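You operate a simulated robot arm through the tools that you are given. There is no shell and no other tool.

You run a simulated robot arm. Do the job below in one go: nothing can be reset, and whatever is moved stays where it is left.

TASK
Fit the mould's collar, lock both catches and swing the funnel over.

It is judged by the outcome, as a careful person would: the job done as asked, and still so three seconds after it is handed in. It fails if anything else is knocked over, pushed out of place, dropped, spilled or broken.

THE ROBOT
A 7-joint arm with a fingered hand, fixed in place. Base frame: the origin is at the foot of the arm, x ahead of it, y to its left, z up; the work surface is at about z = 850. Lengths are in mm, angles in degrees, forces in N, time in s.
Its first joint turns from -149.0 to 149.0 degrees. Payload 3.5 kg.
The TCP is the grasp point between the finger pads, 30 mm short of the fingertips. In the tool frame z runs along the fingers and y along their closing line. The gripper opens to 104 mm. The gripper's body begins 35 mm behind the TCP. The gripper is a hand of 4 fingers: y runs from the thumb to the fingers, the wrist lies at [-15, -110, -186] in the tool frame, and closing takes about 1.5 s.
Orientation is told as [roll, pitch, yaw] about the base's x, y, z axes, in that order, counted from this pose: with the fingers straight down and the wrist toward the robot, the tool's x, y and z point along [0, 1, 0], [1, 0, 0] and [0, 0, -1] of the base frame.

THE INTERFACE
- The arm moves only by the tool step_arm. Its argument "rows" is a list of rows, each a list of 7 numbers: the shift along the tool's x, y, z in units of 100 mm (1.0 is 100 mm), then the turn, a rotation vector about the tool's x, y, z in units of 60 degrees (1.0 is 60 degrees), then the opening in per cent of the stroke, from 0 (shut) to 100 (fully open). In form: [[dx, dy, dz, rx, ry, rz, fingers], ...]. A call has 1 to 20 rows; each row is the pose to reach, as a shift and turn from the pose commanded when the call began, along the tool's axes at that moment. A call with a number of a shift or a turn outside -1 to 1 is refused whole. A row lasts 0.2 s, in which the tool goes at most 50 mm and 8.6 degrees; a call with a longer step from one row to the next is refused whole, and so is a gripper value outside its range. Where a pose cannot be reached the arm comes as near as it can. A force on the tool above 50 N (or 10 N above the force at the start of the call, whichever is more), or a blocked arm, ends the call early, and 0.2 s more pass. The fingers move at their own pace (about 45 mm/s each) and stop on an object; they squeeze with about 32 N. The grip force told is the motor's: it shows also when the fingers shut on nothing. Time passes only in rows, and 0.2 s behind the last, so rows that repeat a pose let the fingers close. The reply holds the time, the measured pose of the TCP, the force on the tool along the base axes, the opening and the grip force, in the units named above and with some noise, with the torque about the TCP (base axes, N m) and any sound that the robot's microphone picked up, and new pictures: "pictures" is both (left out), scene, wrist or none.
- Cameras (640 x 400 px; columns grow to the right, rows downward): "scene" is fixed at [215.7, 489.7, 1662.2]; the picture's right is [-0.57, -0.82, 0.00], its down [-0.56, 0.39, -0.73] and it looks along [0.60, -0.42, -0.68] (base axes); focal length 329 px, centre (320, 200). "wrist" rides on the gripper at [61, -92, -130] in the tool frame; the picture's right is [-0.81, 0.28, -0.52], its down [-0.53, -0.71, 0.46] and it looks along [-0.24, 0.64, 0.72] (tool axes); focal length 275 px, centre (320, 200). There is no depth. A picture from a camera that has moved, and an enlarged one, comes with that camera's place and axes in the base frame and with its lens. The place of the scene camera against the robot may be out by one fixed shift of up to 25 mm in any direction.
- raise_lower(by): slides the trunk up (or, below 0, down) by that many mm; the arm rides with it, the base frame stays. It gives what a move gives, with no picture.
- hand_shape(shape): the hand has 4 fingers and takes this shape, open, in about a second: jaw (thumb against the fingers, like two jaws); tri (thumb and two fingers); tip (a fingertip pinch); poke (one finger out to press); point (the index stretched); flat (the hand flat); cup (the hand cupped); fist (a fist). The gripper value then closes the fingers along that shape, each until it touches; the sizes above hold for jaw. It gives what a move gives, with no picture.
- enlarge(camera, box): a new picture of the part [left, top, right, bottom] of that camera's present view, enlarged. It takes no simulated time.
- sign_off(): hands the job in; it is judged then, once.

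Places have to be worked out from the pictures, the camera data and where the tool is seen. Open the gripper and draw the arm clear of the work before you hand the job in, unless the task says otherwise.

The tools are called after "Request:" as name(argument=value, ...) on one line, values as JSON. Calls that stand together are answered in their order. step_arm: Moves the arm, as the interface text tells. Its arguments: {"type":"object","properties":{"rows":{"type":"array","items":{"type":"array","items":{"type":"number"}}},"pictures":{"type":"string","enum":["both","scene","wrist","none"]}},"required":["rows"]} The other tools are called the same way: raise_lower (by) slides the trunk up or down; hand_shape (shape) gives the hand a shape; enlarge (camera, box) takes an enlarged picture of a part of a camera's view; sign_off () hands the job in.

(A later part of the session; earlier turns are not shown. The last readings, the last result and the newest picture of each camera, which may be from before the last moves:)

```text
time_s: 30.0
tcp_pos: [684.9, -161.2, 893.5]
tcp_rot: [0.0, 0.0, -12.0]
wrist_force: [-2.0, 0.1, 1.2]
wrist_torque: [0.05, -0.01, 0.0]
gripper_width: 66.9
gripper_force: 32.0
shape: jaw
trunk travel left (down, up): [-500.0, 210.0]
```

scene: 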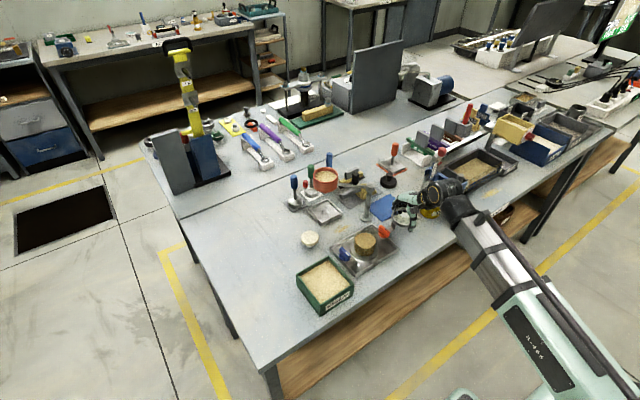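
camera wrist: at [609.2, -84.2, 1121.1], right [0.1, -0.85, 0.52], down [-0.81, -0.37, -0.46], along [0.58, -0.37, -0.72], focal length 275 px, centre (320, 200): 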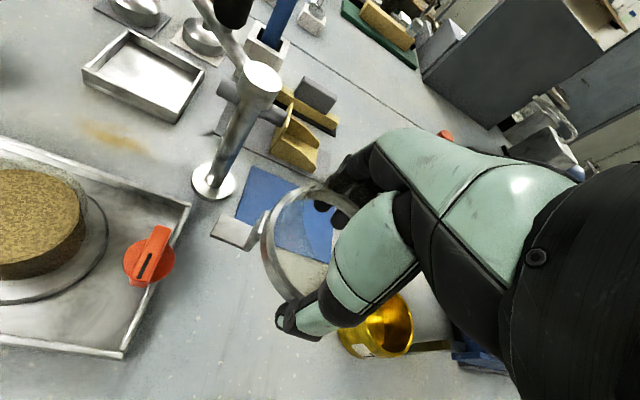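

The force just turned positive at z≈893.5, so the feet are touching. I press 1 mm more to seat it, then open the hand.

Request:
step_arm(rows=[[0, 0, 0.01, 0, 0, 0, 40], [0, 0, 0.01, 0, 0, 0, 50], [0, 0, 0.01, 0, 0, 0, 65], [0, 0, 0.01, 0, 0, 0, 75], [0, 0, 0.01, 0, 0, 0, 85], [0, 0, 0.01, 0, 0, 0, 95], [0, 0, 0.0, 0, 0, 0, 95], [0, 0, 0.0, 0, 0, 0, 95]], pictures="both")

Request:
enlarge(camera="scene", box=[380, 185, 440, 235])

Request:
enlarge(camera="wrist", box=[180, 150, 380, 350])

```text
time_s: 31.8
tcp_pos: [685.2, -162.9, 893.7]
tcp_rot: [0.0, 0.0, -11.9]
wrist_force: [0.2, -1.1, 0.4]
wrist_torque: [-0.03, 0.01, -0.03]
gripper_width: 99.5
gripper_force: 0.0
shape: jaw
trunk travel left (down, up): [-500.0, 210.0]
camera wrist: at [608.8, -83.7, 1023.5], right [0.1, -0.85, 0.52], down [-0.81, -0.37, -0.46], along [0.58, -0.37, -0.72], focal length 275 px, centre (320, 200)
```

scene: 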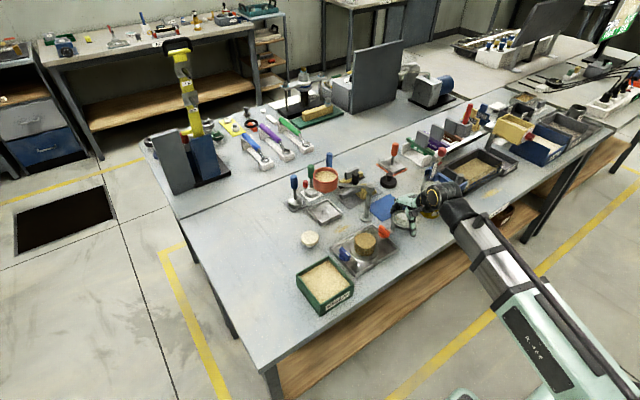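
wrist: 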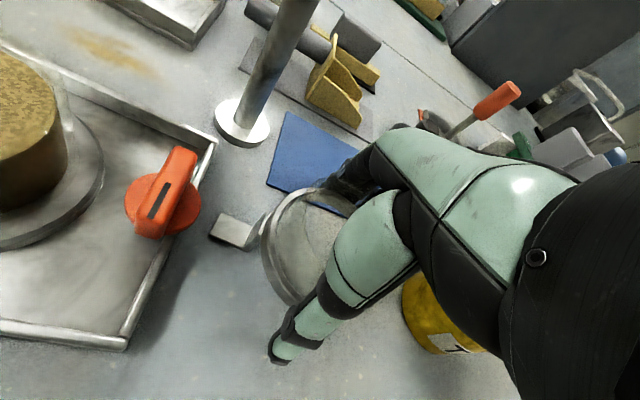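

```text
8.00 times, centred on (410, 210) of scene
camera zoom: at [215.7, 489.7, 1662.2], right [-0.57, -0.82, 0.0], down [-0.56, 0.39, -0.73], along [0.6, -0.42, -0.68], focal length 2635 px, centre (-400, 120)
```

zoom: 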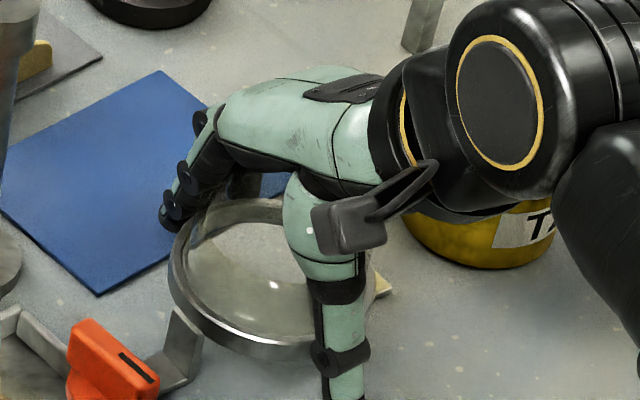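

```text
2.00 times, centred on (280, 250) of wrist
camera zoom: at [608.8, -83.7, 1023.5], right [0.1, -0.85, 0.52], down [-0.81, -0.37, -0.46], along [0.58, -0.37, -0.72], focal length 551 px, centre (400, 100)
```

zoom: 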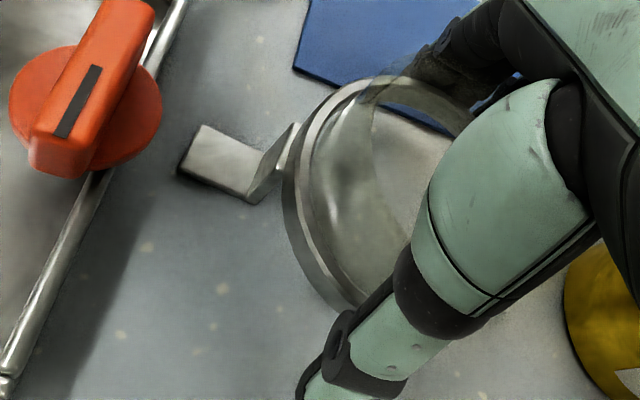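

The collar stands free on the bench. I raise the hand 100 mm and re-measure the collar precisely before the new grip.

Request:
step_arm(rows=[[0, 0, -0.05, 0, 0, 0, 95], [0, 0, -0.2, 0, 0, 0, 97], [0, 0, -0.5, 0, 0, 0, 100], [0, 0, -0.8, 0, 0, 0, 100], [0, 0, -1.0, 0, 0, 0, 100]], pictures="both")

Request:
enlarge(camera="wrist", box=[190, 180, 350, 320])

Request:
enlarge(camera="scene", box=[388, 195, 422, 225])

```text
time_s: 33.0
tcp_pos: [685.5, -161.3, 994.2]
tcp_rot: [0.0, 0.0, -11.9]
wrist_force: [0.8, -0.3, -0.5]
wrist_torque: [-0.02, 0.0, -0.03]
gripper_width: 103.5
gripper_force: 0.0
shape: jaw
trunk travel left (down, up): [-500.0, 210.0]
camera wrist: at [608.6, -83.6, 1123.8], right [0.1, -0.85, 0.52], down [-0.81, -0.37, -0.46], along [0.58, -0.37, -0.72], focal length 275 px, centre (320, 200)
```

scene: 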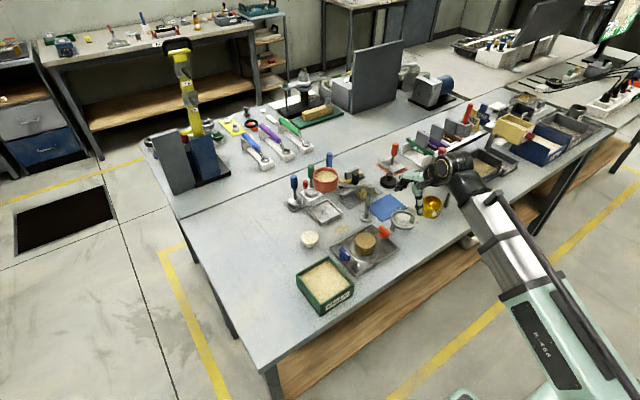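
wrist: 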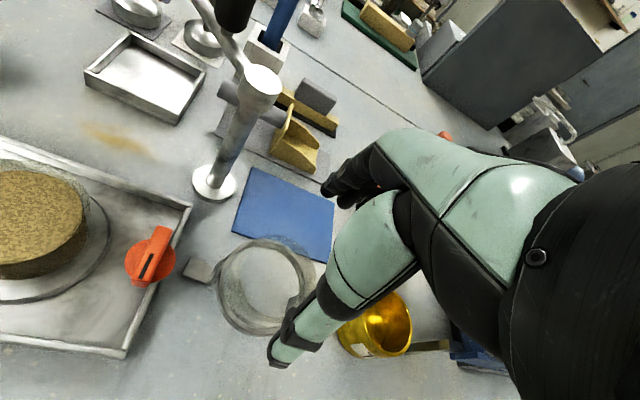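

```text
2.86 times, centred on (270, 250) of wrist
camera zoom: at [608.6, -83.6, 1123.8], right [0.1, -0.85, 0.52], down [-0.81, -0.37, -0.46], along [0.58, -0.37, -0.72], focal length 786 px, centre (463, 57)
```

zoom: 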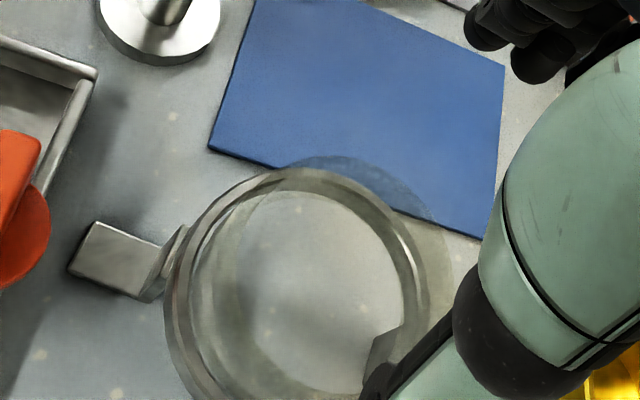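

```text
13.33 times, centred on (405, 210) of scene
camera zoom: at [215.7, 489.7, 1662.2], right [-0.57, -0.82, 0.0], down [-0.56, 0.39, -0.73], along [0.6, -0.42, -0.68], focal length 4392 px, centre (-813, 67)
```

zoom: 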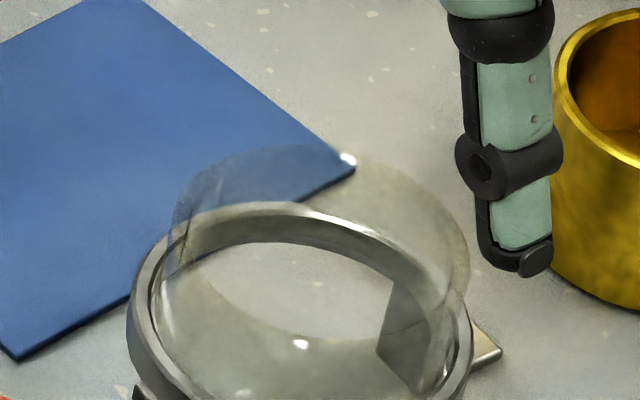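

Using the knob marks I recalibrated the scene camera (true position about (222,504,1681)); ring band spans roughly 29–40 mm above the foot soles, mould rim is at z≈908. I descend to z≈907 so only the fingertip ends bear on the ring band, and close there.

Request:
step_arm(rows=[[0, 0, 0.3, 0, 0, 0, 100], [0, 0, 0.55, 0, 0, 0, 100], [0, 0, 0.75, 0, 0, 0, 100], [0, 0, 0.87, 0, 0, 0, 100]], pictures="none")

Request:
enlarge(camera="scene", box=[385, 185, 430, 225])

```text
time_s: 34.0
tcp_pos: [684.5, -160.9, 907.9]
tcp_rot: [0.0, 0.0, -12.0]
wrist_force: [0.6, 0.9, -0.4]
wrist_torque: [-0.01, 0.02, -0.01]
gripper_width: 103.6
gripper_force: 0.0
shape: jaw
trunk travel left (down, up): [-500.0, 210.0]
```

```text
10.00 times, centred on (408, 205) of scene
camera zoom: at [215.7, 489.7, 1662.2], right [-0.57, -0.82, 0.0], down [-0.56, 0.39, -0.73], along [0.6, -0.42, -0.68], focal length 3294 px, centre (-555, 150)
```

zoom: 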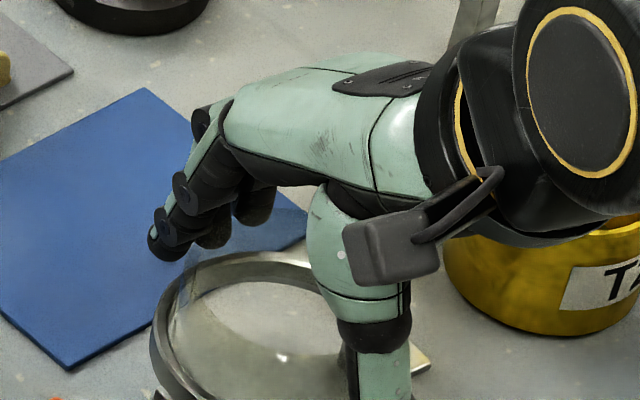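

Fingers flank the ring properly. I close the hand on the ring band.

Request:
step_arm(rows=[[0, 0, 0, 0, 0, 0, 85], [0, 0, 0, 0, 0, 0, 75], [0, 0, 0, 0, 0, 0, 65], [0, 0, 0, 0, 0, 0, 55], [0, 0, 0, 0, 0, 0, 50], [0, 0, 0, 0, 0, 0, 50]], pictures="both")

Request:
enlarge(camera="scene", box=[388, 190, 428, 226])

Request:
enlarge(camera="wrist", box=[190, 170, 370, 350])

```text
time_s: 35.4
tcp_pos: [684.9, -161.1, 907.3]
tcp_rot: [0.0, 0.1, -12.1]
wrist_force: [0.1, -0.8, 0.5]
wrist_torque: [0.03, 0.02, 0.0]
gripper_width: 77.0
gripper_force: 31.9
shape: jaw
trunk travel left (down, up): [-500.0, 210.0]
camera wrist: at [608.6, -83.6, 1037.1], right [0.1, -0.85, 0.52], down [-0.81, -0.37, -0.46], along [0.58, -0.37, -0.72], focal length 275 px, centre (320, 200)
```

scene: 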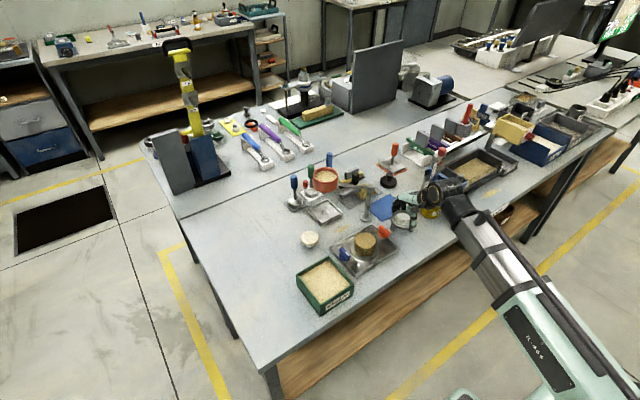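
wrist: 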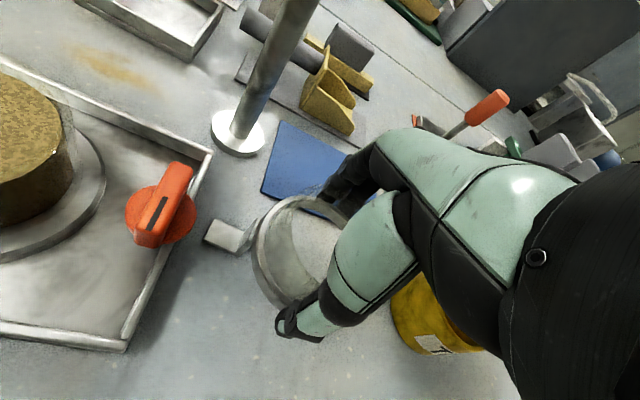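

```text
11.11 times, centred on (408, 208) of scene
camera zoom: at [215.7, 489.7, 1662.2], right [-0.57, -0.82, 0.0], down [-0.56, 0.39, -0.73], along [0.6, -0.42, -0.68], focal length 3660 px, centre (-658, 111)
```

zoom: 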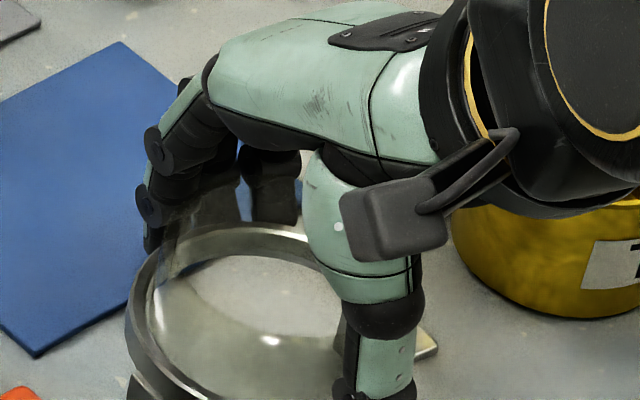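

```text
2.22 times, centred on (280, 260) of wrist
camera zoom: at [608.6, -83.6, 1037.1], right [0.1, -0.85, 0.52], down [-0.81, -0.37, -0.46], along [0.58, -0.37, -0.72], focal length 612 px, centre (409, 67)
```

zoom: 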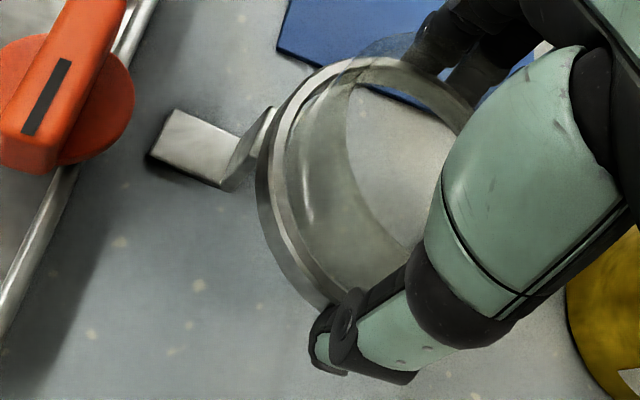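

Grip of 32 N at 77 mm width, with tips now level with the ring. I lift gently and check for slip.

Request:
step_arm(rows=[[0, 0, -0.05, 0, 0, 0, 40], [0, 0, -0.1, 0, 0, 0, 40], [0, 0, -0.2, 0, 0, 0, 40], [0, 0, -0.3, 0, 0, 0, 40]], pictures="both")

Request:
enlarge(camera="scene", box=[385, 185, 430, 222])

Request:
enlarge(camera="wrist", box=[190, 170, 370, 350])

```text
time_s: 36.4
tcp_pos: [685.3, -161.7, 938.0]
tcp_rot: [0.1, 0.0, -12.0]
wrist_force: [0.6, -0.5, -0.7]
wrist_torque: [-0.01, -0.05, 0.02]
gripper_width: 77.1
gripper_force: 32.0
shape: jaw
trunk travel left (down, up): [-500.0, 210.0]
camera wrist: at [609.2, -83.8, 1066.8], right [0.1, -0.85, 0.52], down [-0.81, -0.37, -0.46], along [0.58, -0.37, -0.72], focal length 275 px, centre (320, 200)
```

scene: 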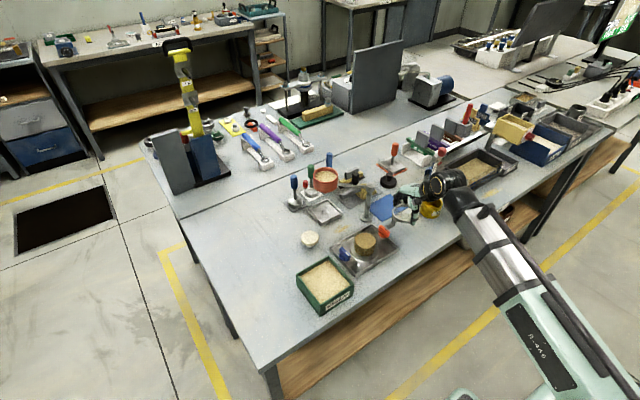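
wrist: 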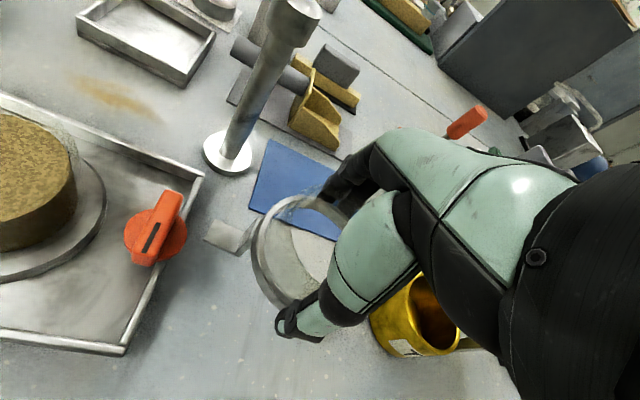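

```text
10.81 times, centred on (408, 204) of scene
camera zoom: at [215.7, 489.7, 1662.2], right [-0.57, -0.82, 0.0], down [-0.56, 0.39, -0.73], along [0.6, -0.42, -0.68], focal length 3561 px, centre (-626, 162)
```

zoom: 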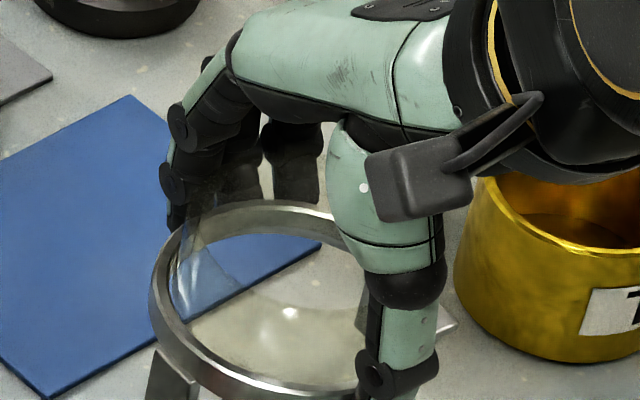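

```text
2.22 times, centred on (280, 260) of wrist
camera zoom: at [609.2, -83.8, 1066.8], right [0.1, -0.85, 0.52], down [-0.81, -0.37, -0.46], along [0.58, -0.37, -0.72], focal length 612 px, centre (409, 67)
```

zoom: 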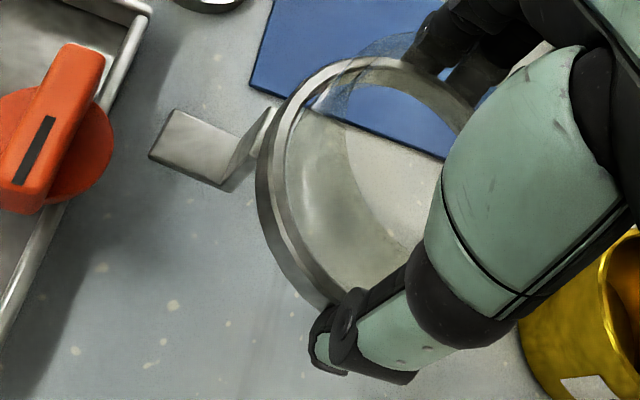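

The collar stays fixed in the hand. I raise it to z≈1000 and carry it back over the mould, rotating +31° so the feet again clear the knob discs.

Request:
step_arm(rows=[[0, 0, -0.2, 0, 0, 0, 40], [0, 0, -0.42, 0, 0, 0, 40], [0, 0, -0.62, 0, 0, 0, 40]], pictures="none")

Request:
step_arm(rows=[[0.21, -0.05, 0, 0, 0, 0, 40], [0.42, -0.1, 0, 0, 0, 0, 40], [0.63, -0.15, 0, 0, 0, 0, 40], [0.838, -0.203, 0, 0, 0, 0, 40]], pictures="none")

Request:
step_arm(rows=[[0.17, -0.04, 0, 0, 0, -0.1, 40], [0.34, -0.08, 0, 0, 0, -0.2, 40], [0.5, -0.12, 0, 0, 0, -0.31, 40], [0.67, -0.16, 0, 0, 0, -0.42, 40], [0.838, -0.203, 0, 0, 0, -0.517, 40], [0.838, -0.203, 0, 0, 0, -0.517, 40]], pictures="both")

Request:
enlarge(camera="scene", box=[340, 205, 396, 261])

Request:
enlarge(camera="wrist", box=[180, 170, 360, 350])

```text
time_s: 37.2
tcp_pos: [685.1, -161.7, 999.3]
tcp_rot: [0.0, -0.1, -11.8]
wrist_force: [-0.6, -0.2, -1.1]
wrist_torque: [0.0, -0.01, -0.02]
gripper_width: 76.9
gripper_force: 32.2
shape: jaw
trunk travel left (down, up): [-500.0, 210.0]
```

```text
time_s: 38.2
tcp_pos: [681.5, -76.7, 999.6]
tcp_rot: [0.0, 0.0, -12.0]
wrist_force: [0.8, 0.0, -2.2]
wrist_torque: [-0.01, 0.02, 0.0]
gripper_width: 77.0
gripper_force: 32.3
shape: jaw
trunk travel left (down, up): [-500.0, 210.0]
```

```text
time_s: 39.6
tcp_pos: [680.0, 10.2, 998.3]
tcp_rot: [0.1, 0.0, 19.0]
wrist_force: [0.8, -0.2, -1.6]
wrist_torque: [0.02, 0.05, 0.01]
gripper_width: 77.0
gripper_force: 31.7
shape: jaw
trunk travel left (down, up): [-500.0, 210.0]
camera wrist: at [573.8, 37.9, 1129.0], right [0.53, -0.68, 0.52], down [-0.5, -0.74, -0.46], along [0.69, -0.02, -0.72], focal length 275 px, centre (320, 200)
```

scene: 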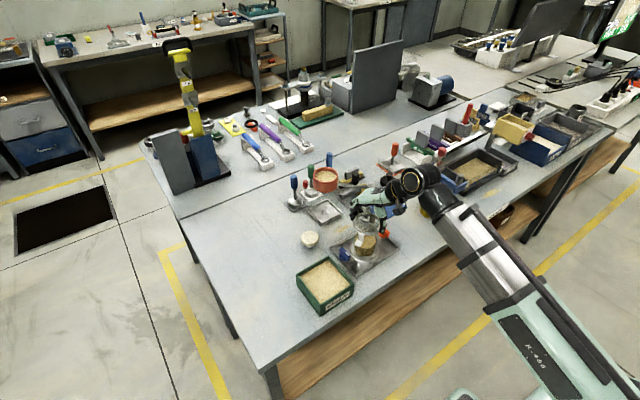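
wrist: 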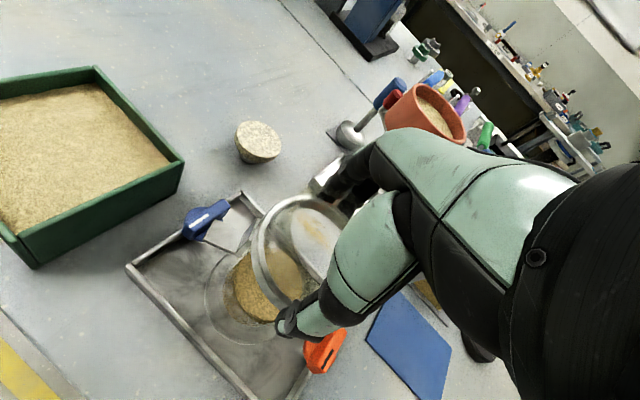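

```text
7.14 times, centred on (368, 233) of scene
camera zoom: at [215.7, 489.7, 1662.2], right [-0.57, -0.82, 0.0], down [-0.56, 0.39, -0.73], along [0.6, -0.42, -0.68], focal length 2353 px, centre (-23, -36)
```

zoom: 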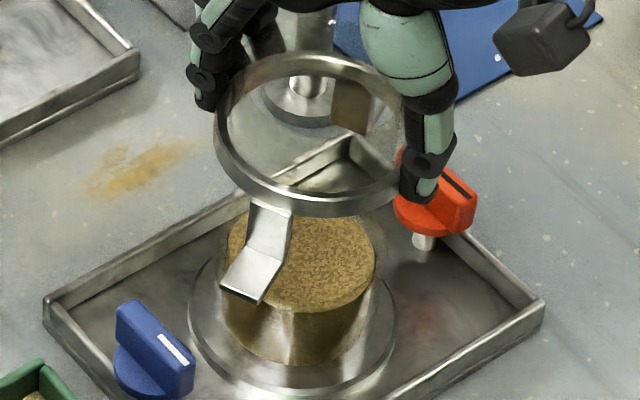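

```text
2.22 times, centred on (270, 260) of wrist
camera zoom: at [573.8, 37.9, 1129.0], right [0.53, -0.68, 0.52], down [-0.5, -0.74, -0.46], along [0.69, -0.02, -0.72], focal length 612 px, centre (431, 67)
```

zoom: 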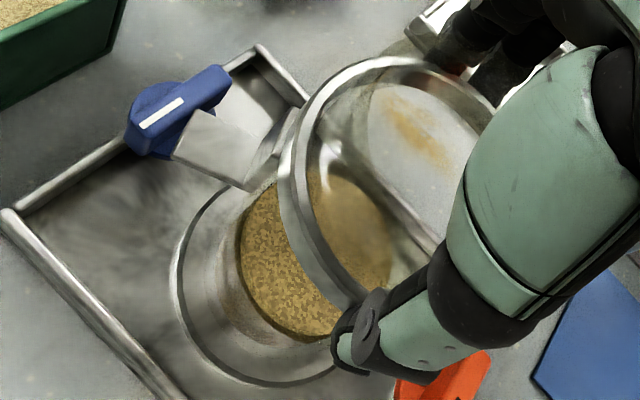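

The collar is above the mould again, centred within measuring accuracy. I lower to just above the rim.

Request:
step_arm(rows=[[0, 0, 0.2, 0, 0, 0, 40], [0, 0, 0.4, 0, 0, 0, 40], [0, 0, 0.55, 0, 0, 0, 40], [0, 0, 0.55, 0, 0, 0, 40]], pictures="wrist")

Request:
enlarge(camera="scene", box=[342, 220, 392, 262])

Request:
enlarge(camera="wrist", box=[200, 170, 350, 330])

```text
time_s: 40.6
tcp_pos: [680.0, 11.3, 944.1]
tcp_rot: [0.0, -0.1, 19.1]
wrist_force: [0.0, 0.1, -0.9]
wrist_torque: [-0.01, 0.03, -0.02]
gripper_width: 76.9
gripper_force: 32.1
shape: jaw
trunk travel left (down, up): [-500.0, 210.0]
camera wrist: at [574.0, 38.1, 1074.5], right [0.52, -0.68, 0.52], down [-0.5, -0.74, -0.46], along [0.69, -0.02, -0.72], focal length 275 px, centre (320, 200)
```

wrist: 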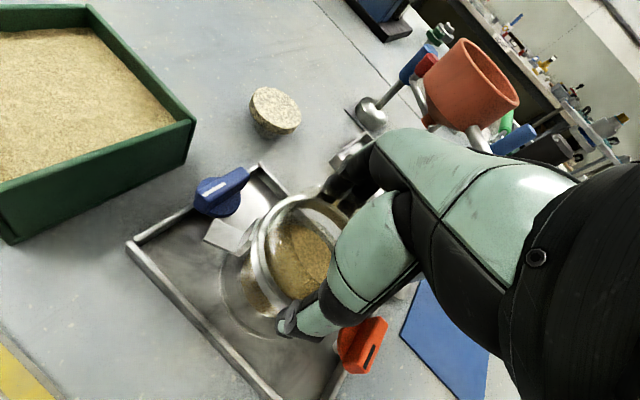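

```text
9.52 times, centred on (367, 241) of scene
camera zoom: at [215.7, 489.7, 1662.2], right [-0.57, -0.82, 0.0], down [-0.56, 0.39, -0.73], along [0.6, -0.42, -0.68], focal length 3137 px, centre (-128, -190)
```

zoom: 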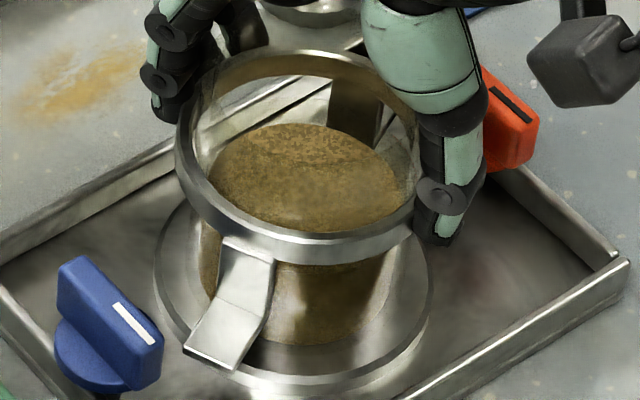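

```text
2.50 times, centred on (275, 250) of wrist
camera zoom: at [574.0, 38.1, 1074.5], right [0.52, -0.68, 0.52], down [-0.5, -0.74, -0.46], along [0.69, -0.02, -0.72], focal length 688 px, centre (432, 75)
```

zoom: 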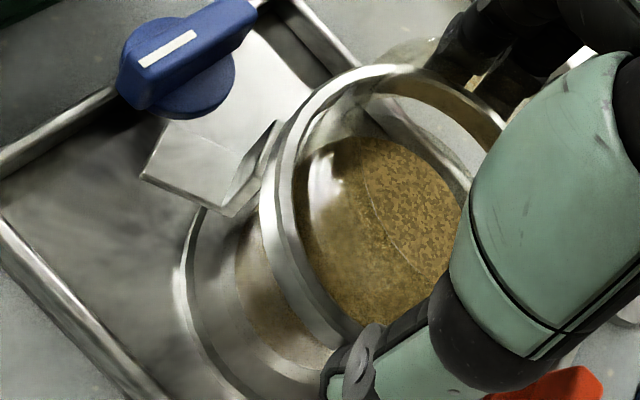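

Ring and flange centres agree within ~1 mm laterally. I shift 0.5 mm toward -x,-y and lower slowly, watching for contact near z≈936.

Request:
step_arm(rows=[[-0.003, -0.006, 0.02, 0, 0, 0, 40], [-0.003, -0.006, 0.04, 0, 0, 0, 40], [-0.003, -0.006, 0.06, 0, 0, 0, 40], [-0.003, -0.006, 0.06, 0, 0, 0, 40]], pictures="none")

Request:
step_arm(rows=[[0, 0, 0.01, 0, 0, 0, 40], [0, 0, 0.02, 0, 0, 0, 40], [0, 0, 0.02, 0, 0, 0, 40]], pictures="none")

```text
time_s: 41.6
tcp_pos: [679.0, 10.7, 938.3]
tcp_rot: [0.0, 0.1, 19.2]
wrist_force: [-0.7, 0.5, -1.4]
wrist_torque: [0.01, -0.05, -0.01]
gripper_width: 77.1
gripper_force: 31.7
shape: jaw
trunk travel left (down, up): [-500.0, 210.0]
```

```text
time_s: 42.4
tcp_pos: [678.8, 10.3, 936.7]
tcp_rot: [0.1, -0.1, 19.1]
wrist_force: [0.0, 0.1, -1.3]
wrist_torque: [-0.03, 0.03, 0.01]
gripper_width: 77.0
gripper_force: 31.7
shape: jaw
trunk travel left (down, up): [-500.0, 210.0]
```

Still free at z≈936.7. I continue down by 2 mm.

Request:
step_arm(rows=[[0, 0, 0.01, 0, 0, 0, 40], [0, 0, 0.02, 0, 0, 0, 40], [0, 0, 0.02, 0, 0, 0, 40]], pictures="none")

Request:
step_arm(rows=[[0, 0, 0.01, 0, 0, 0, 40], [0, 0, 0.02, 0, 0, 0, 40], [0, 0, 0.02, 0, 0, 0, 40]], pictures="none")

```text
time_s: 43.2
tcp_pos: [679.3, 9.3, 933.6]
tcp_rot: [0.0, 0.0, 19.0]
wrist_force: [-0.2, -0.6, -0.5]
wrist_torque: [0.01, 0.0, -0.03]
gripper_width: 76.8
gripper_force: 31.3
shape: jaw
trunk travel left (down, up): [-500.0, 210.0]
```

```text
time_s: 44.0
tcp_pos: [679.7, 10.0, 930.7]
tcp_rot: [0.0, 0.0, 19.0]
wrist_force: [-0.5, 0.5, -1.5]
wrist_torque: [-0.01, 0.0, 0.01]
gripper_width: 76.9
gripper_force: 32.2
shape: jaw
trunk travel left (down, up): [-500.0, 210.0]
```

No force yet although the ring bottom should now be below the rim – it seems to be sliding over. I keep lowering gently.

Request:
step_arm(rows=[[0, 0, 0.01, 0, 0, 0, 40], [0, 0, 0.02, 0, 0, 0, 40], [0, 0, 0.02, 0, 0, 0, 40]], pictures="none")

Request:
step_arm(rows=[[0, 0, 0.01, 0, 0, 0, 40], [0, 0, 0.02, 0, 0, 0, 40], [0, 0, 0.02, 0, 0, 0, 40]], pictures="both")

Request:
enlarge(camera="scene", box=[342, 225, 392, 265])

Request:
enlarge(camera="wrist", box=[200, 170, 350, 330])

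```text
time_s: 44.8
tcp_pos: [679.7, 9.5, 929.0]
tcp_rot: [0.1, -0.1, 19.1]
wrist_force: [-1.1, 0.0, -1.0]
wrist_torque: [0.0, -0.01, 0.01]
gripper_width: 76.8
gripper_force: 32.1
shape: jaw
trunk travel left (down, up): [-500.0, 210.0]
```

```text
time_s: 45.6
tcp_pos: [679.2, 10.2, 927.6]
tcp_rot: [0.0, 0.0, 19.1]
wrist_force: [1.4, 1.3, 9.9]
wrist_torque: [-0.01, 0.02, 0.03]
gripper_width: 76.8
gripper_force: 31.9
shape: jaw
trunk travel left (down, up): [-500.0, 210.0]
camera wrist: at [573.3, 37.3, 1058.2], right [0.52, -0.68, 0.52], down [-0.5, -0.74, -0.46], along [0.69, -0.02, -0.72], focal length 275 px, centre (320, 200)
```

scene: 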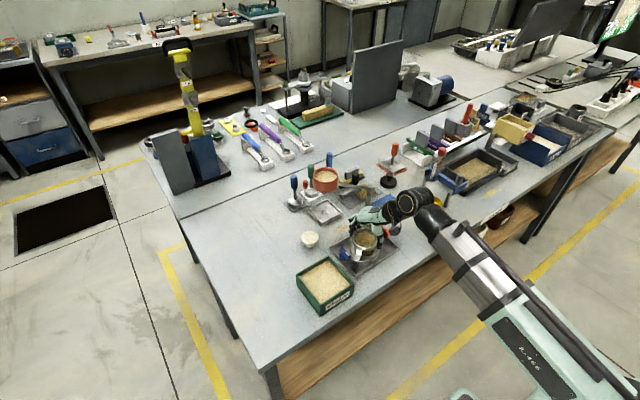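
wrist: 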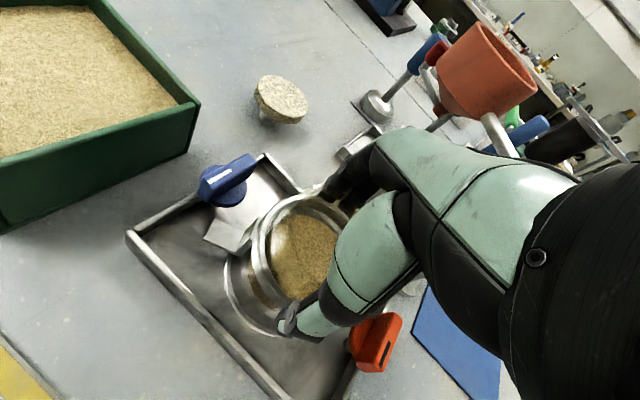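

```text
10.00 times, centred on (367, 245) of scene
camera zoom: at [215.7, 489.7, 1662.2], right [-0.57, -0.82, 0.0], down [-0.56, 0.39, -0.73], along [0.6, -0.42, -0.68], focal length 3294 px, centre (-150, -250)
```

zoom: 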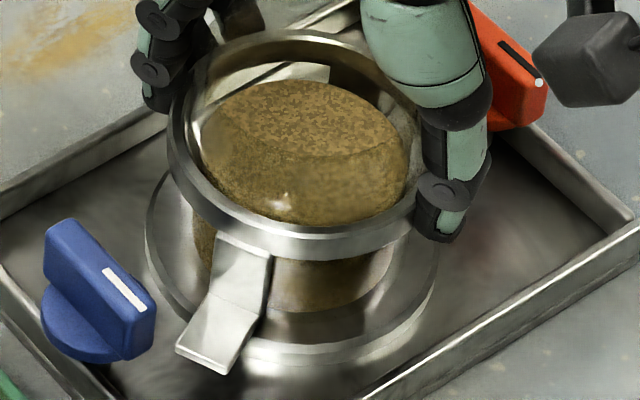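

```text
2.50 times, centred on (275, 250) of wrist
camera zoom: at [573.3, 37.3, 1058.2], right [0.52, -0.68, 0.52], down [-0.5, -0.74, -0.46], along [0.69, -0.02, -0.72], focal length 688 px, centre (432, 75)
```

zoom: 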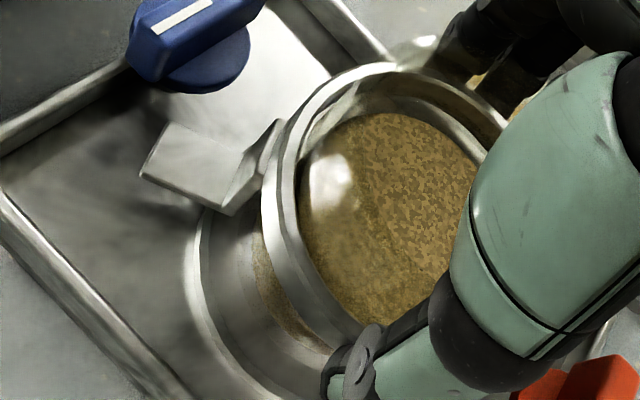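

Contact at z≈927.6 with about 10 N and practically zero torque: the collar's glass is sitting flat on the rim with the ring sleeved over it, feet at about z 870–874, i.e. just under the knob discs (~878). I relieve the pressure 1 mm and begin twisting the collar so its feet slide under the knobs.

Request:
step_arm(rows=[[0, 0, -0.01, 0, 0, 0, 40], [0, 0, -0.01, 0, 0, 0.04, 40], [0, 0, -0.01, 0, 0, 0.08, 40], [0, 0, -0.01, 0, 0, 0.12, 40], [0, 0, -0.01, 0, 0, 0.12, 40]], pictures="none")

Request:
enlarge(camera="scene", box=[342, 225, 392, 265])

Request:
enlarge(camera="wrist", box=[170, 170, 320, 330])

```text
time_s: 46.8
tcp_pos: [678.8, 9.4, 928.4]
tcp_rot: [0.1, 0.0, 11.8]
wrist_force: [-0.1, 0.6, 3.4]
wrist_torque: [0.03, -0.01, 0.06]
gripper_width: 76.7
gripper_force: 31.9
shape: jaw
trunk travel left (down, up): [-500.0, 210.0]
```

```text
10.00 times, centred on (367, 245) of scene
camera zoom: at [215.7, 489.7, 1662.2], right [-0.57, -0.82, 0.0], down [-0.56, 0.39, -0.73], along [0.6, -0.42, -0.68], focal length 3294 px, centre (-150, -250)
```

zoom: 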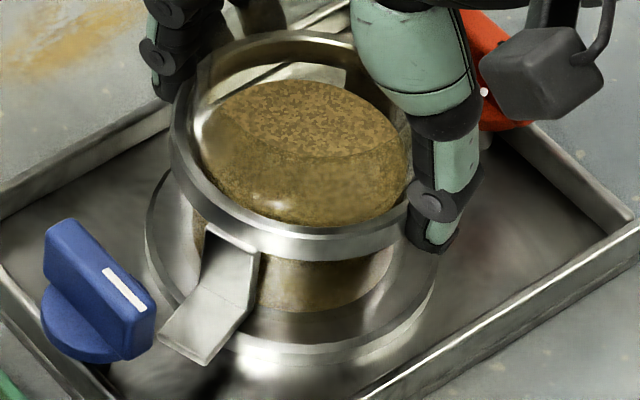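

```text
2.50 times, centred on (245, 250) of wrist
camera zoom: at [577.4, 50.6, 1058.6], right [0.44, -0.74, 0.52], down [-0.59, -0.67, -0.46], along [0.68, -0.11, -0.72], focal length 688 px, centre (508, 75)
```

zoom: 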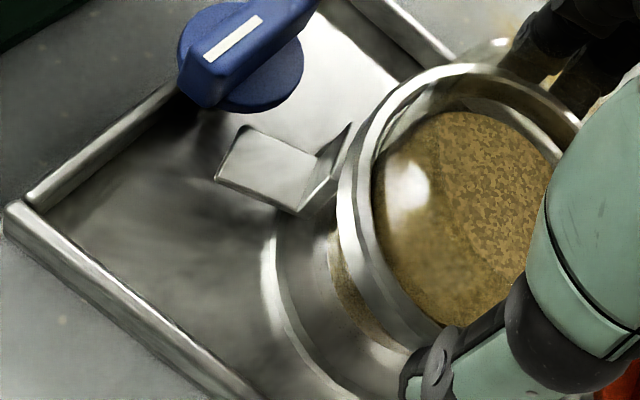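

The collar turns freely (0.06 Nm). I continue the twist in small steps, checking that the feet pass beneath the discs.

Request:
step_arm(rows=[[0, 0, 0, 0, 0, 0.04, 40], [0, 0, 0, 0, 0, 0.08, 40], [0, 0, 0, 0, 0, 0.12, 40], [0, 0, 0, 0, 0, 0.12, 40]], pictures="none")

Request:
enlarge(camera="scene", box=[337, 225, 397, 270])

Request:
enlarge(camera="wrist", box=[150, 170, 300, 330])

```text
time_s: 47.8
tcp_pos: [680.6, 9.2, 929.3]
tcp_rot: [-0.1, 0.0, 4.6]
wrist_force: [-0.3, -0.1, 3.1]
wrist_torque: [0.02, 0.0, 0.03]
gripper_width: 76.8
gripper_force: 31.7
shape: jaw
trunk travel left (down, up): [-500.0, 210.0]
```

```text
8.89 times, centred on (367, 248) of scene
camera zoom: at [215.7, 489.7, 1662.2], right [-0.57, -0.82, 0.0], down [-0.56, 0.39, -0.73], along [0.6, -0.42, -0.68], focal length 2928 px, centre (-98, -222)
```

zoom: 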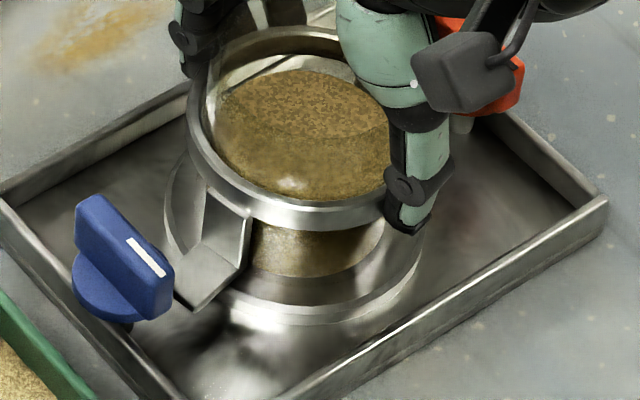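

```text
2.50 times, centred on (225, 250) of wrist
camera zoom: at [583.7, 63.1, 1058.7], right [0.34, -0.79, 0.52], down [-0.67, -0.59, -0.46], along [0.66, -0.19, -0.72], focal length 688 px, centre (558, 75)
```

zoom: 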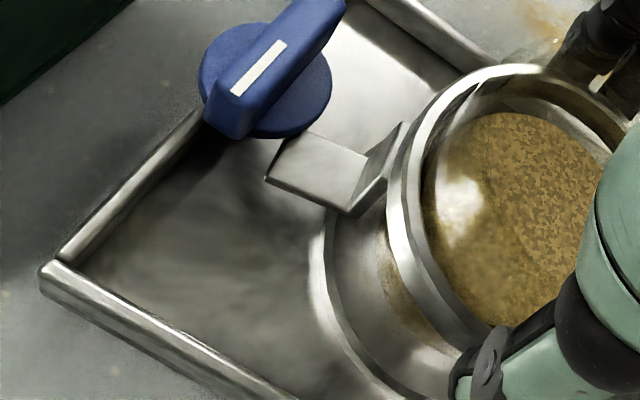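

The blue-side foot is just reaching the disc edge and there is no resistance. I finish the twist to bring the feet in line with the knobs.

Request:
step_arm(rows=[[0, 0, 0, 0, 0, 0.03, 40], [0, 0, 0, 0, 0, 0.06, 40], [0, 0, 0, 0, 0, 0.09, 40], [0, 0, 0, 0, 0, 0.09, 40]], pictures="none")

Request:
enlarge(camera="scene", box=[337, 225, 397, 270])

Request:
enlarge(camera="wrist", box=[150, 170, 300, 330])

```text
time_s: 48.8
tcp_pos: [679.5, 9.5, 929.0]
tcp_rot: [0.0, 0.0, -0.8]
wrist_force: [-0.1, 0.1, 2.7]
wrist_torque: [0.0, 0.03, 0.07]
gripper_width: 76.5
gripper_force: 31.9
shape: jaw
trunk travel left (down, up): [-500.0, 210.0]
```

```text
8.89 times, centred on (367, 248) of scene
camera zoom: at [215.7, 489.7, 1662.2], right [-0.57, -0.82, 0.0], down [-0.56, 0.39, -0.73], along [0.6, -0.42, -0.68], focal length 2928 px, centre (-98, -222)
```

zoom: 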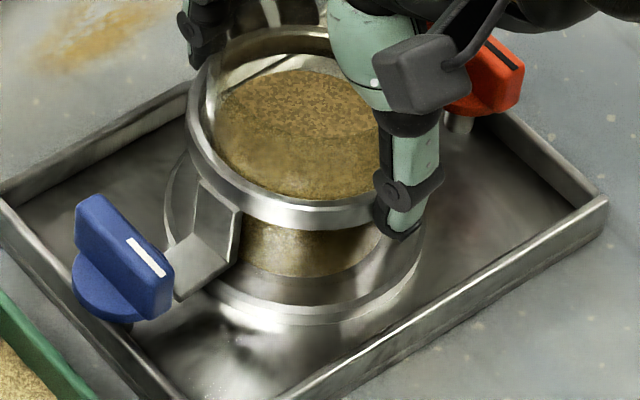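

```text
2.50 times, centred on (225, 250) of wrist
camera zoom: at [589.5, 71.8, 1058.6], right [0.26, -0.81, 0.52], down [-0.72, -0.52, -0.46], along [0.64, -0.25, -0.72], focal length 688 px, centre (558, 75)
```

zoom: 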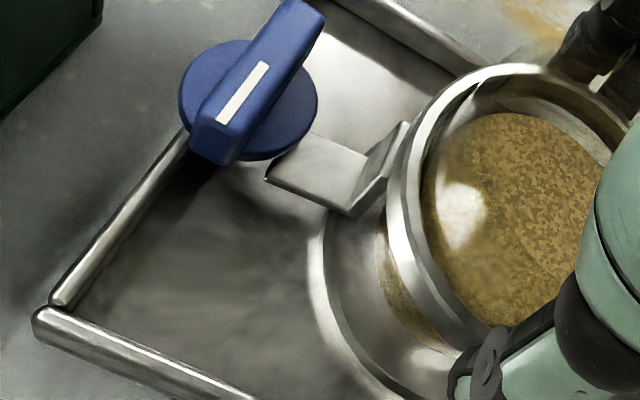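

The foot is now tucking under the blue disc with negligible torque. I turn the last ~6°.

Request:
step_arm(rows=[[0, 0, 0, 0, 0, 0.03, 40], [0, 0, 0, 0, 0, 0.06, 40], [0, 0, 0, 0, 0, 0.095, 40], [0, 0, 0, 0, 0, 0.095, 40]], pictures="none")

Request:
enlarge(camera="scene", box=[337, 225, 397, 270])

Request:
enlarge(camera="wrist", box=[150, 170, 300, 330])

```text
time_s: 49.8
tcp_pos: [678.7, 9.2, 928.9]
tcp_rot: [0.0, 0.0, -6.5]
wrist_force: [0.1, 0.4, 1.2]
wrist_torque: [0.0, -0.01, 0.02]
gripper_width: 76.6
gripper_force: 31.7
shape: jaw
trunk travel left (down, up): [-500.0, 210.0]
```

```text
8.89 times, centred on (367, 248) of scene
camera zoom: at [215.7, 489.7, 1662.2], right [-0.57, -0.82, 0.0], down [-0.56, 0.39, -0.73], along [0.6, -0.42, -0.68], focal length 2928 px, centre (-98, -222)
```

zoom: 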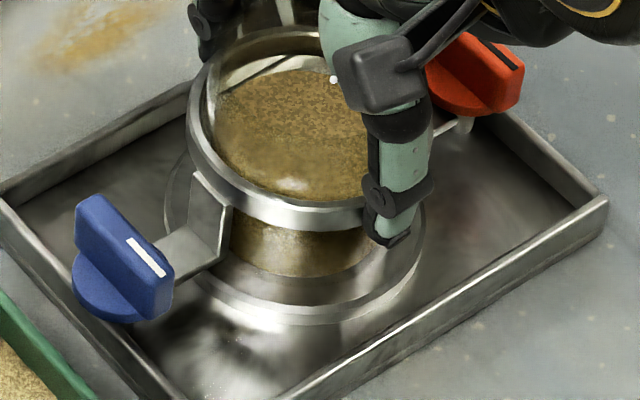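

```text
2.50 times, centred on (225, 250) of wrist
camera zoom: at [595.7, 80.6, 1058.7], right [0.18, -0.84, 0.52], down [-0.77, -0.45, -0.46], along [0.61, -0.31, -0.72], focal length 688 px, centre (558, 75)
```

zoom: 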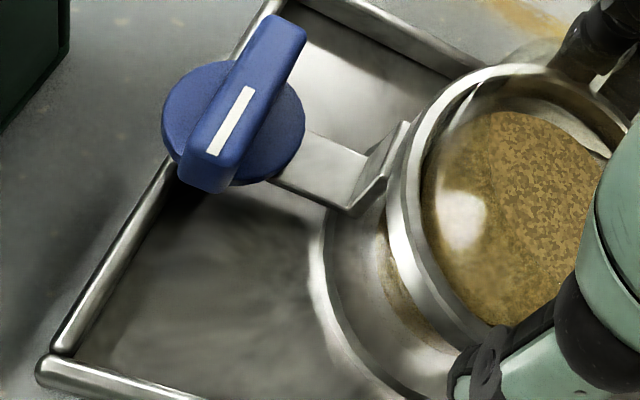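

Both feet are now tucked beneath the blue and orange discs. I press down lightly to seat the collar and then release it.

Request:
step_arm(rows=[[0, 0, 0.01, 0, 0, 0, 40], [0, 0, 0.015, 0, 0, 0, 40], [0, 0, 0.015, 0, 0, 0, 40]], pictures="none")

```text
time_s: 50.6
tcp_pos: [680.0, 10.1, 927.9]
tcp_rot: [0.0, -0.2, -6.3]
wrist_force: [-1.4, 0.9, 10.5]
wrist_torque: [0.02, 0.05, 0.04]
gripper_width: 76.8
gripper_force: 31.8
shape: jaw
trunk travel left (down, up): [-500.0, 210.0]
```

Seated firmly again (10.5 N, no torque) at the same height. I ease off and open the hand.

Request:
step_arm(rows=[[0, 0, -0.01, 0, 0, 0, 55], [0, 0, -0.01, 0, 0, 0, 70], [0, 0, -0.01, 0, 0, 0, 80], [0, 0, -0.01, 0, 0, 0, 90], [0, 0, -0.01, 0, 0, 0, 100], [0, 0, -0.01, 0, 0, 0, 100], [0, 0, -0.01, 0, 0, 0, 100]], pictures="both")

Request:
enlarge(camera="scene", box=[337, 220, 397, 265])

```text
time_s: 52.2
tcp_pos: [678.5, 9.5, 928.4]
tcp_rot: [0.0, -0.1, -6.4]
wrist_force: [0.4, -0.3, -0.3]
wrist_torque: [-0.01, 0.01, -0.03]
gripper_width: 103.5
gripper_force: 0.1
shape: jaw
trunk travel left (down, up): [-500.0, 210.0]
camera wrist: at [596.0, 80.3, 1058.3], right [0.18, -0.84, 0.52], down [-0.77, -0.45, -0.46], along [0.61, -0.31, -0.72], focal length 275 px, centre (320, 200)
```

scene: 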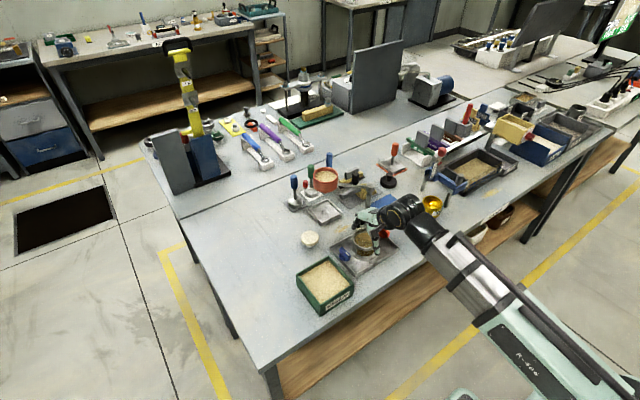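
wrist: 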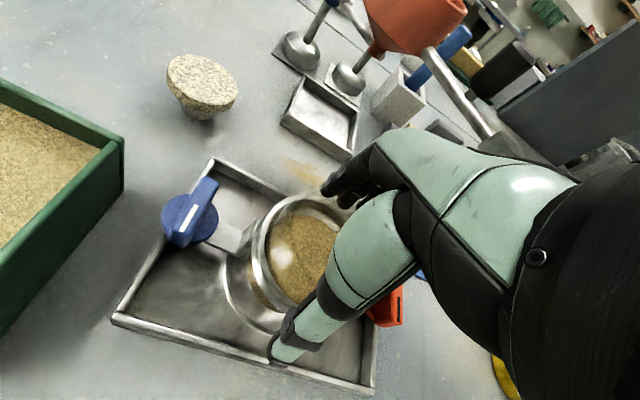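

```text
8.89 times, centred on (367, 242) of scene
camera zoom: at [215.7, 489.7, 1662.2], right [-0.57, -0.82, 0.0], down [-0.56, 0.39, -0.73], along [0.6, -0.42, -0.68], focal length 2928 px, centre (-98, -178)
```

zoom: 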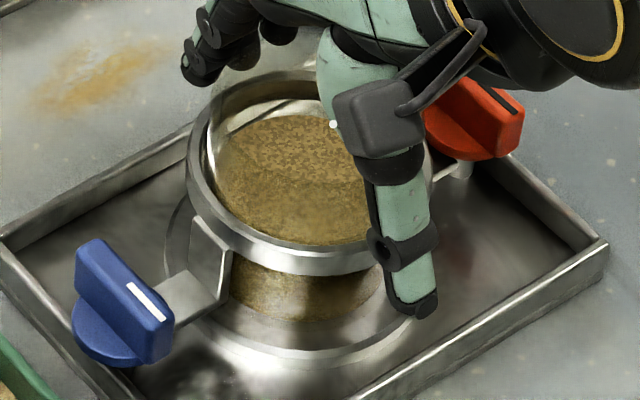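

The collar stays seated. I raise the hand straight up 100 mm and inspect.

Request:
step_arm(rows=[[0, 0, -0.1, 0, 0, 0, 100], [0, 0, -0.25, 0, 0, 0, 100], [0, 0, -0.5, 0, 0, 0, 100], [0, 0, -0.75, 0, 0, 0, 100], [0, 0, -1.0, 0, 0, 0, 100]], pictures="both")

Request:
enlarge(camera="scene", box=[337, 220, 397, 265])

Request:
enlarge(camera="wrist", box=[100, 180, 340, 380])

```text
time_s: 53.4
tcp_pos: [679.5, 9.6, 1029.0]
tcp_rot: [0.1, 0.0, -6.4]
wrist_force: [-0.3, -0.2, 0.2]
wrist_torque: [0.01, 0.02, -0.03]
gripper_width: 103.7
gripper_force: 0.0
shape: jaw
trunk travel left (down, up): [-500.0, 210.0]
camera wrist: at [596.6, 79.8, 1158.0], right [0.18, -0.84, 0.52], down [-0.77, -0.45, -0.46], along [0.61, -0.31, -0.72], focal length 275 px, centre (320, 200)
```

scene: 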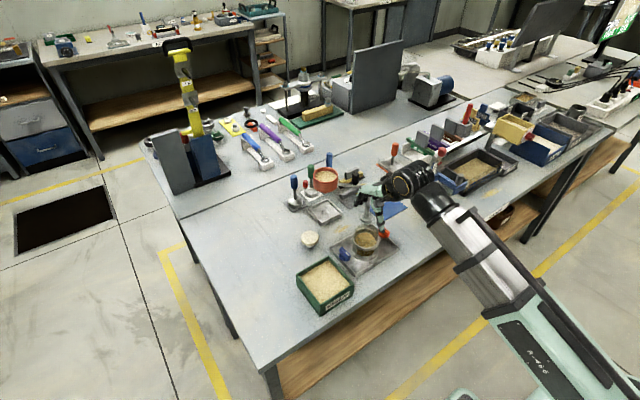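
wrist: 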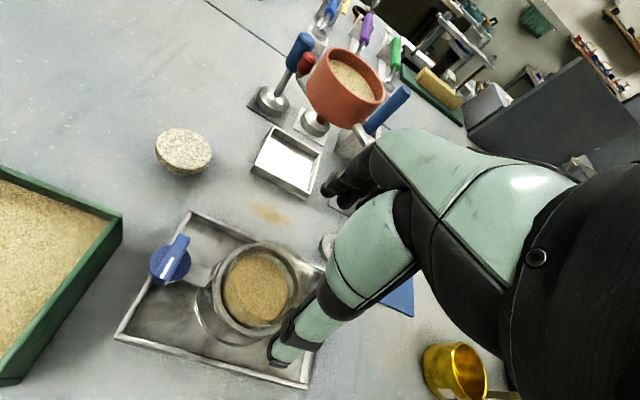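

```text
8.89 times, centred on (367, 242) of scene
camera zoom: at [215.7, 489.7, 1662.2], right [-0.57, -0.82, 0.0], down [-0.56, 0.39, -0.73], along [0.6, -0.42, -0.68], focal length 2928 px, centre (-98, -178)
```

zoom: 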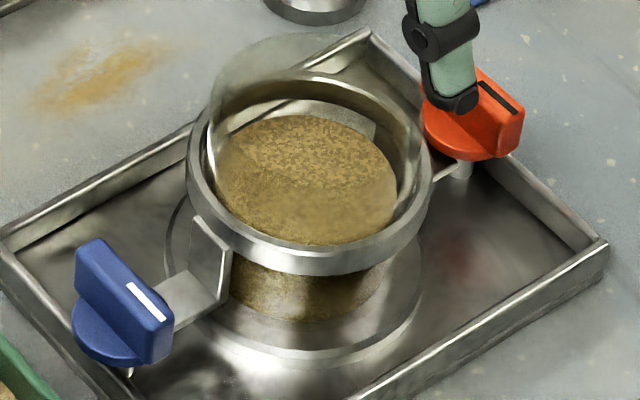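

```text
2.00 times, centred on (220, 280) of wrist
camera zoom: at [596.6, 79.8, 1158.0], right [0.18, -0.84, 0.52], down [-0.77, -0.45, -0.46], along [0.61, -0.31, -0.72], focal length 551 px, centre (520, 40)
```

zoom: 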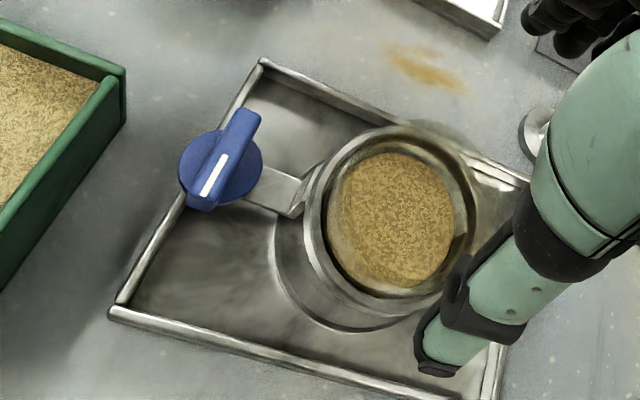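

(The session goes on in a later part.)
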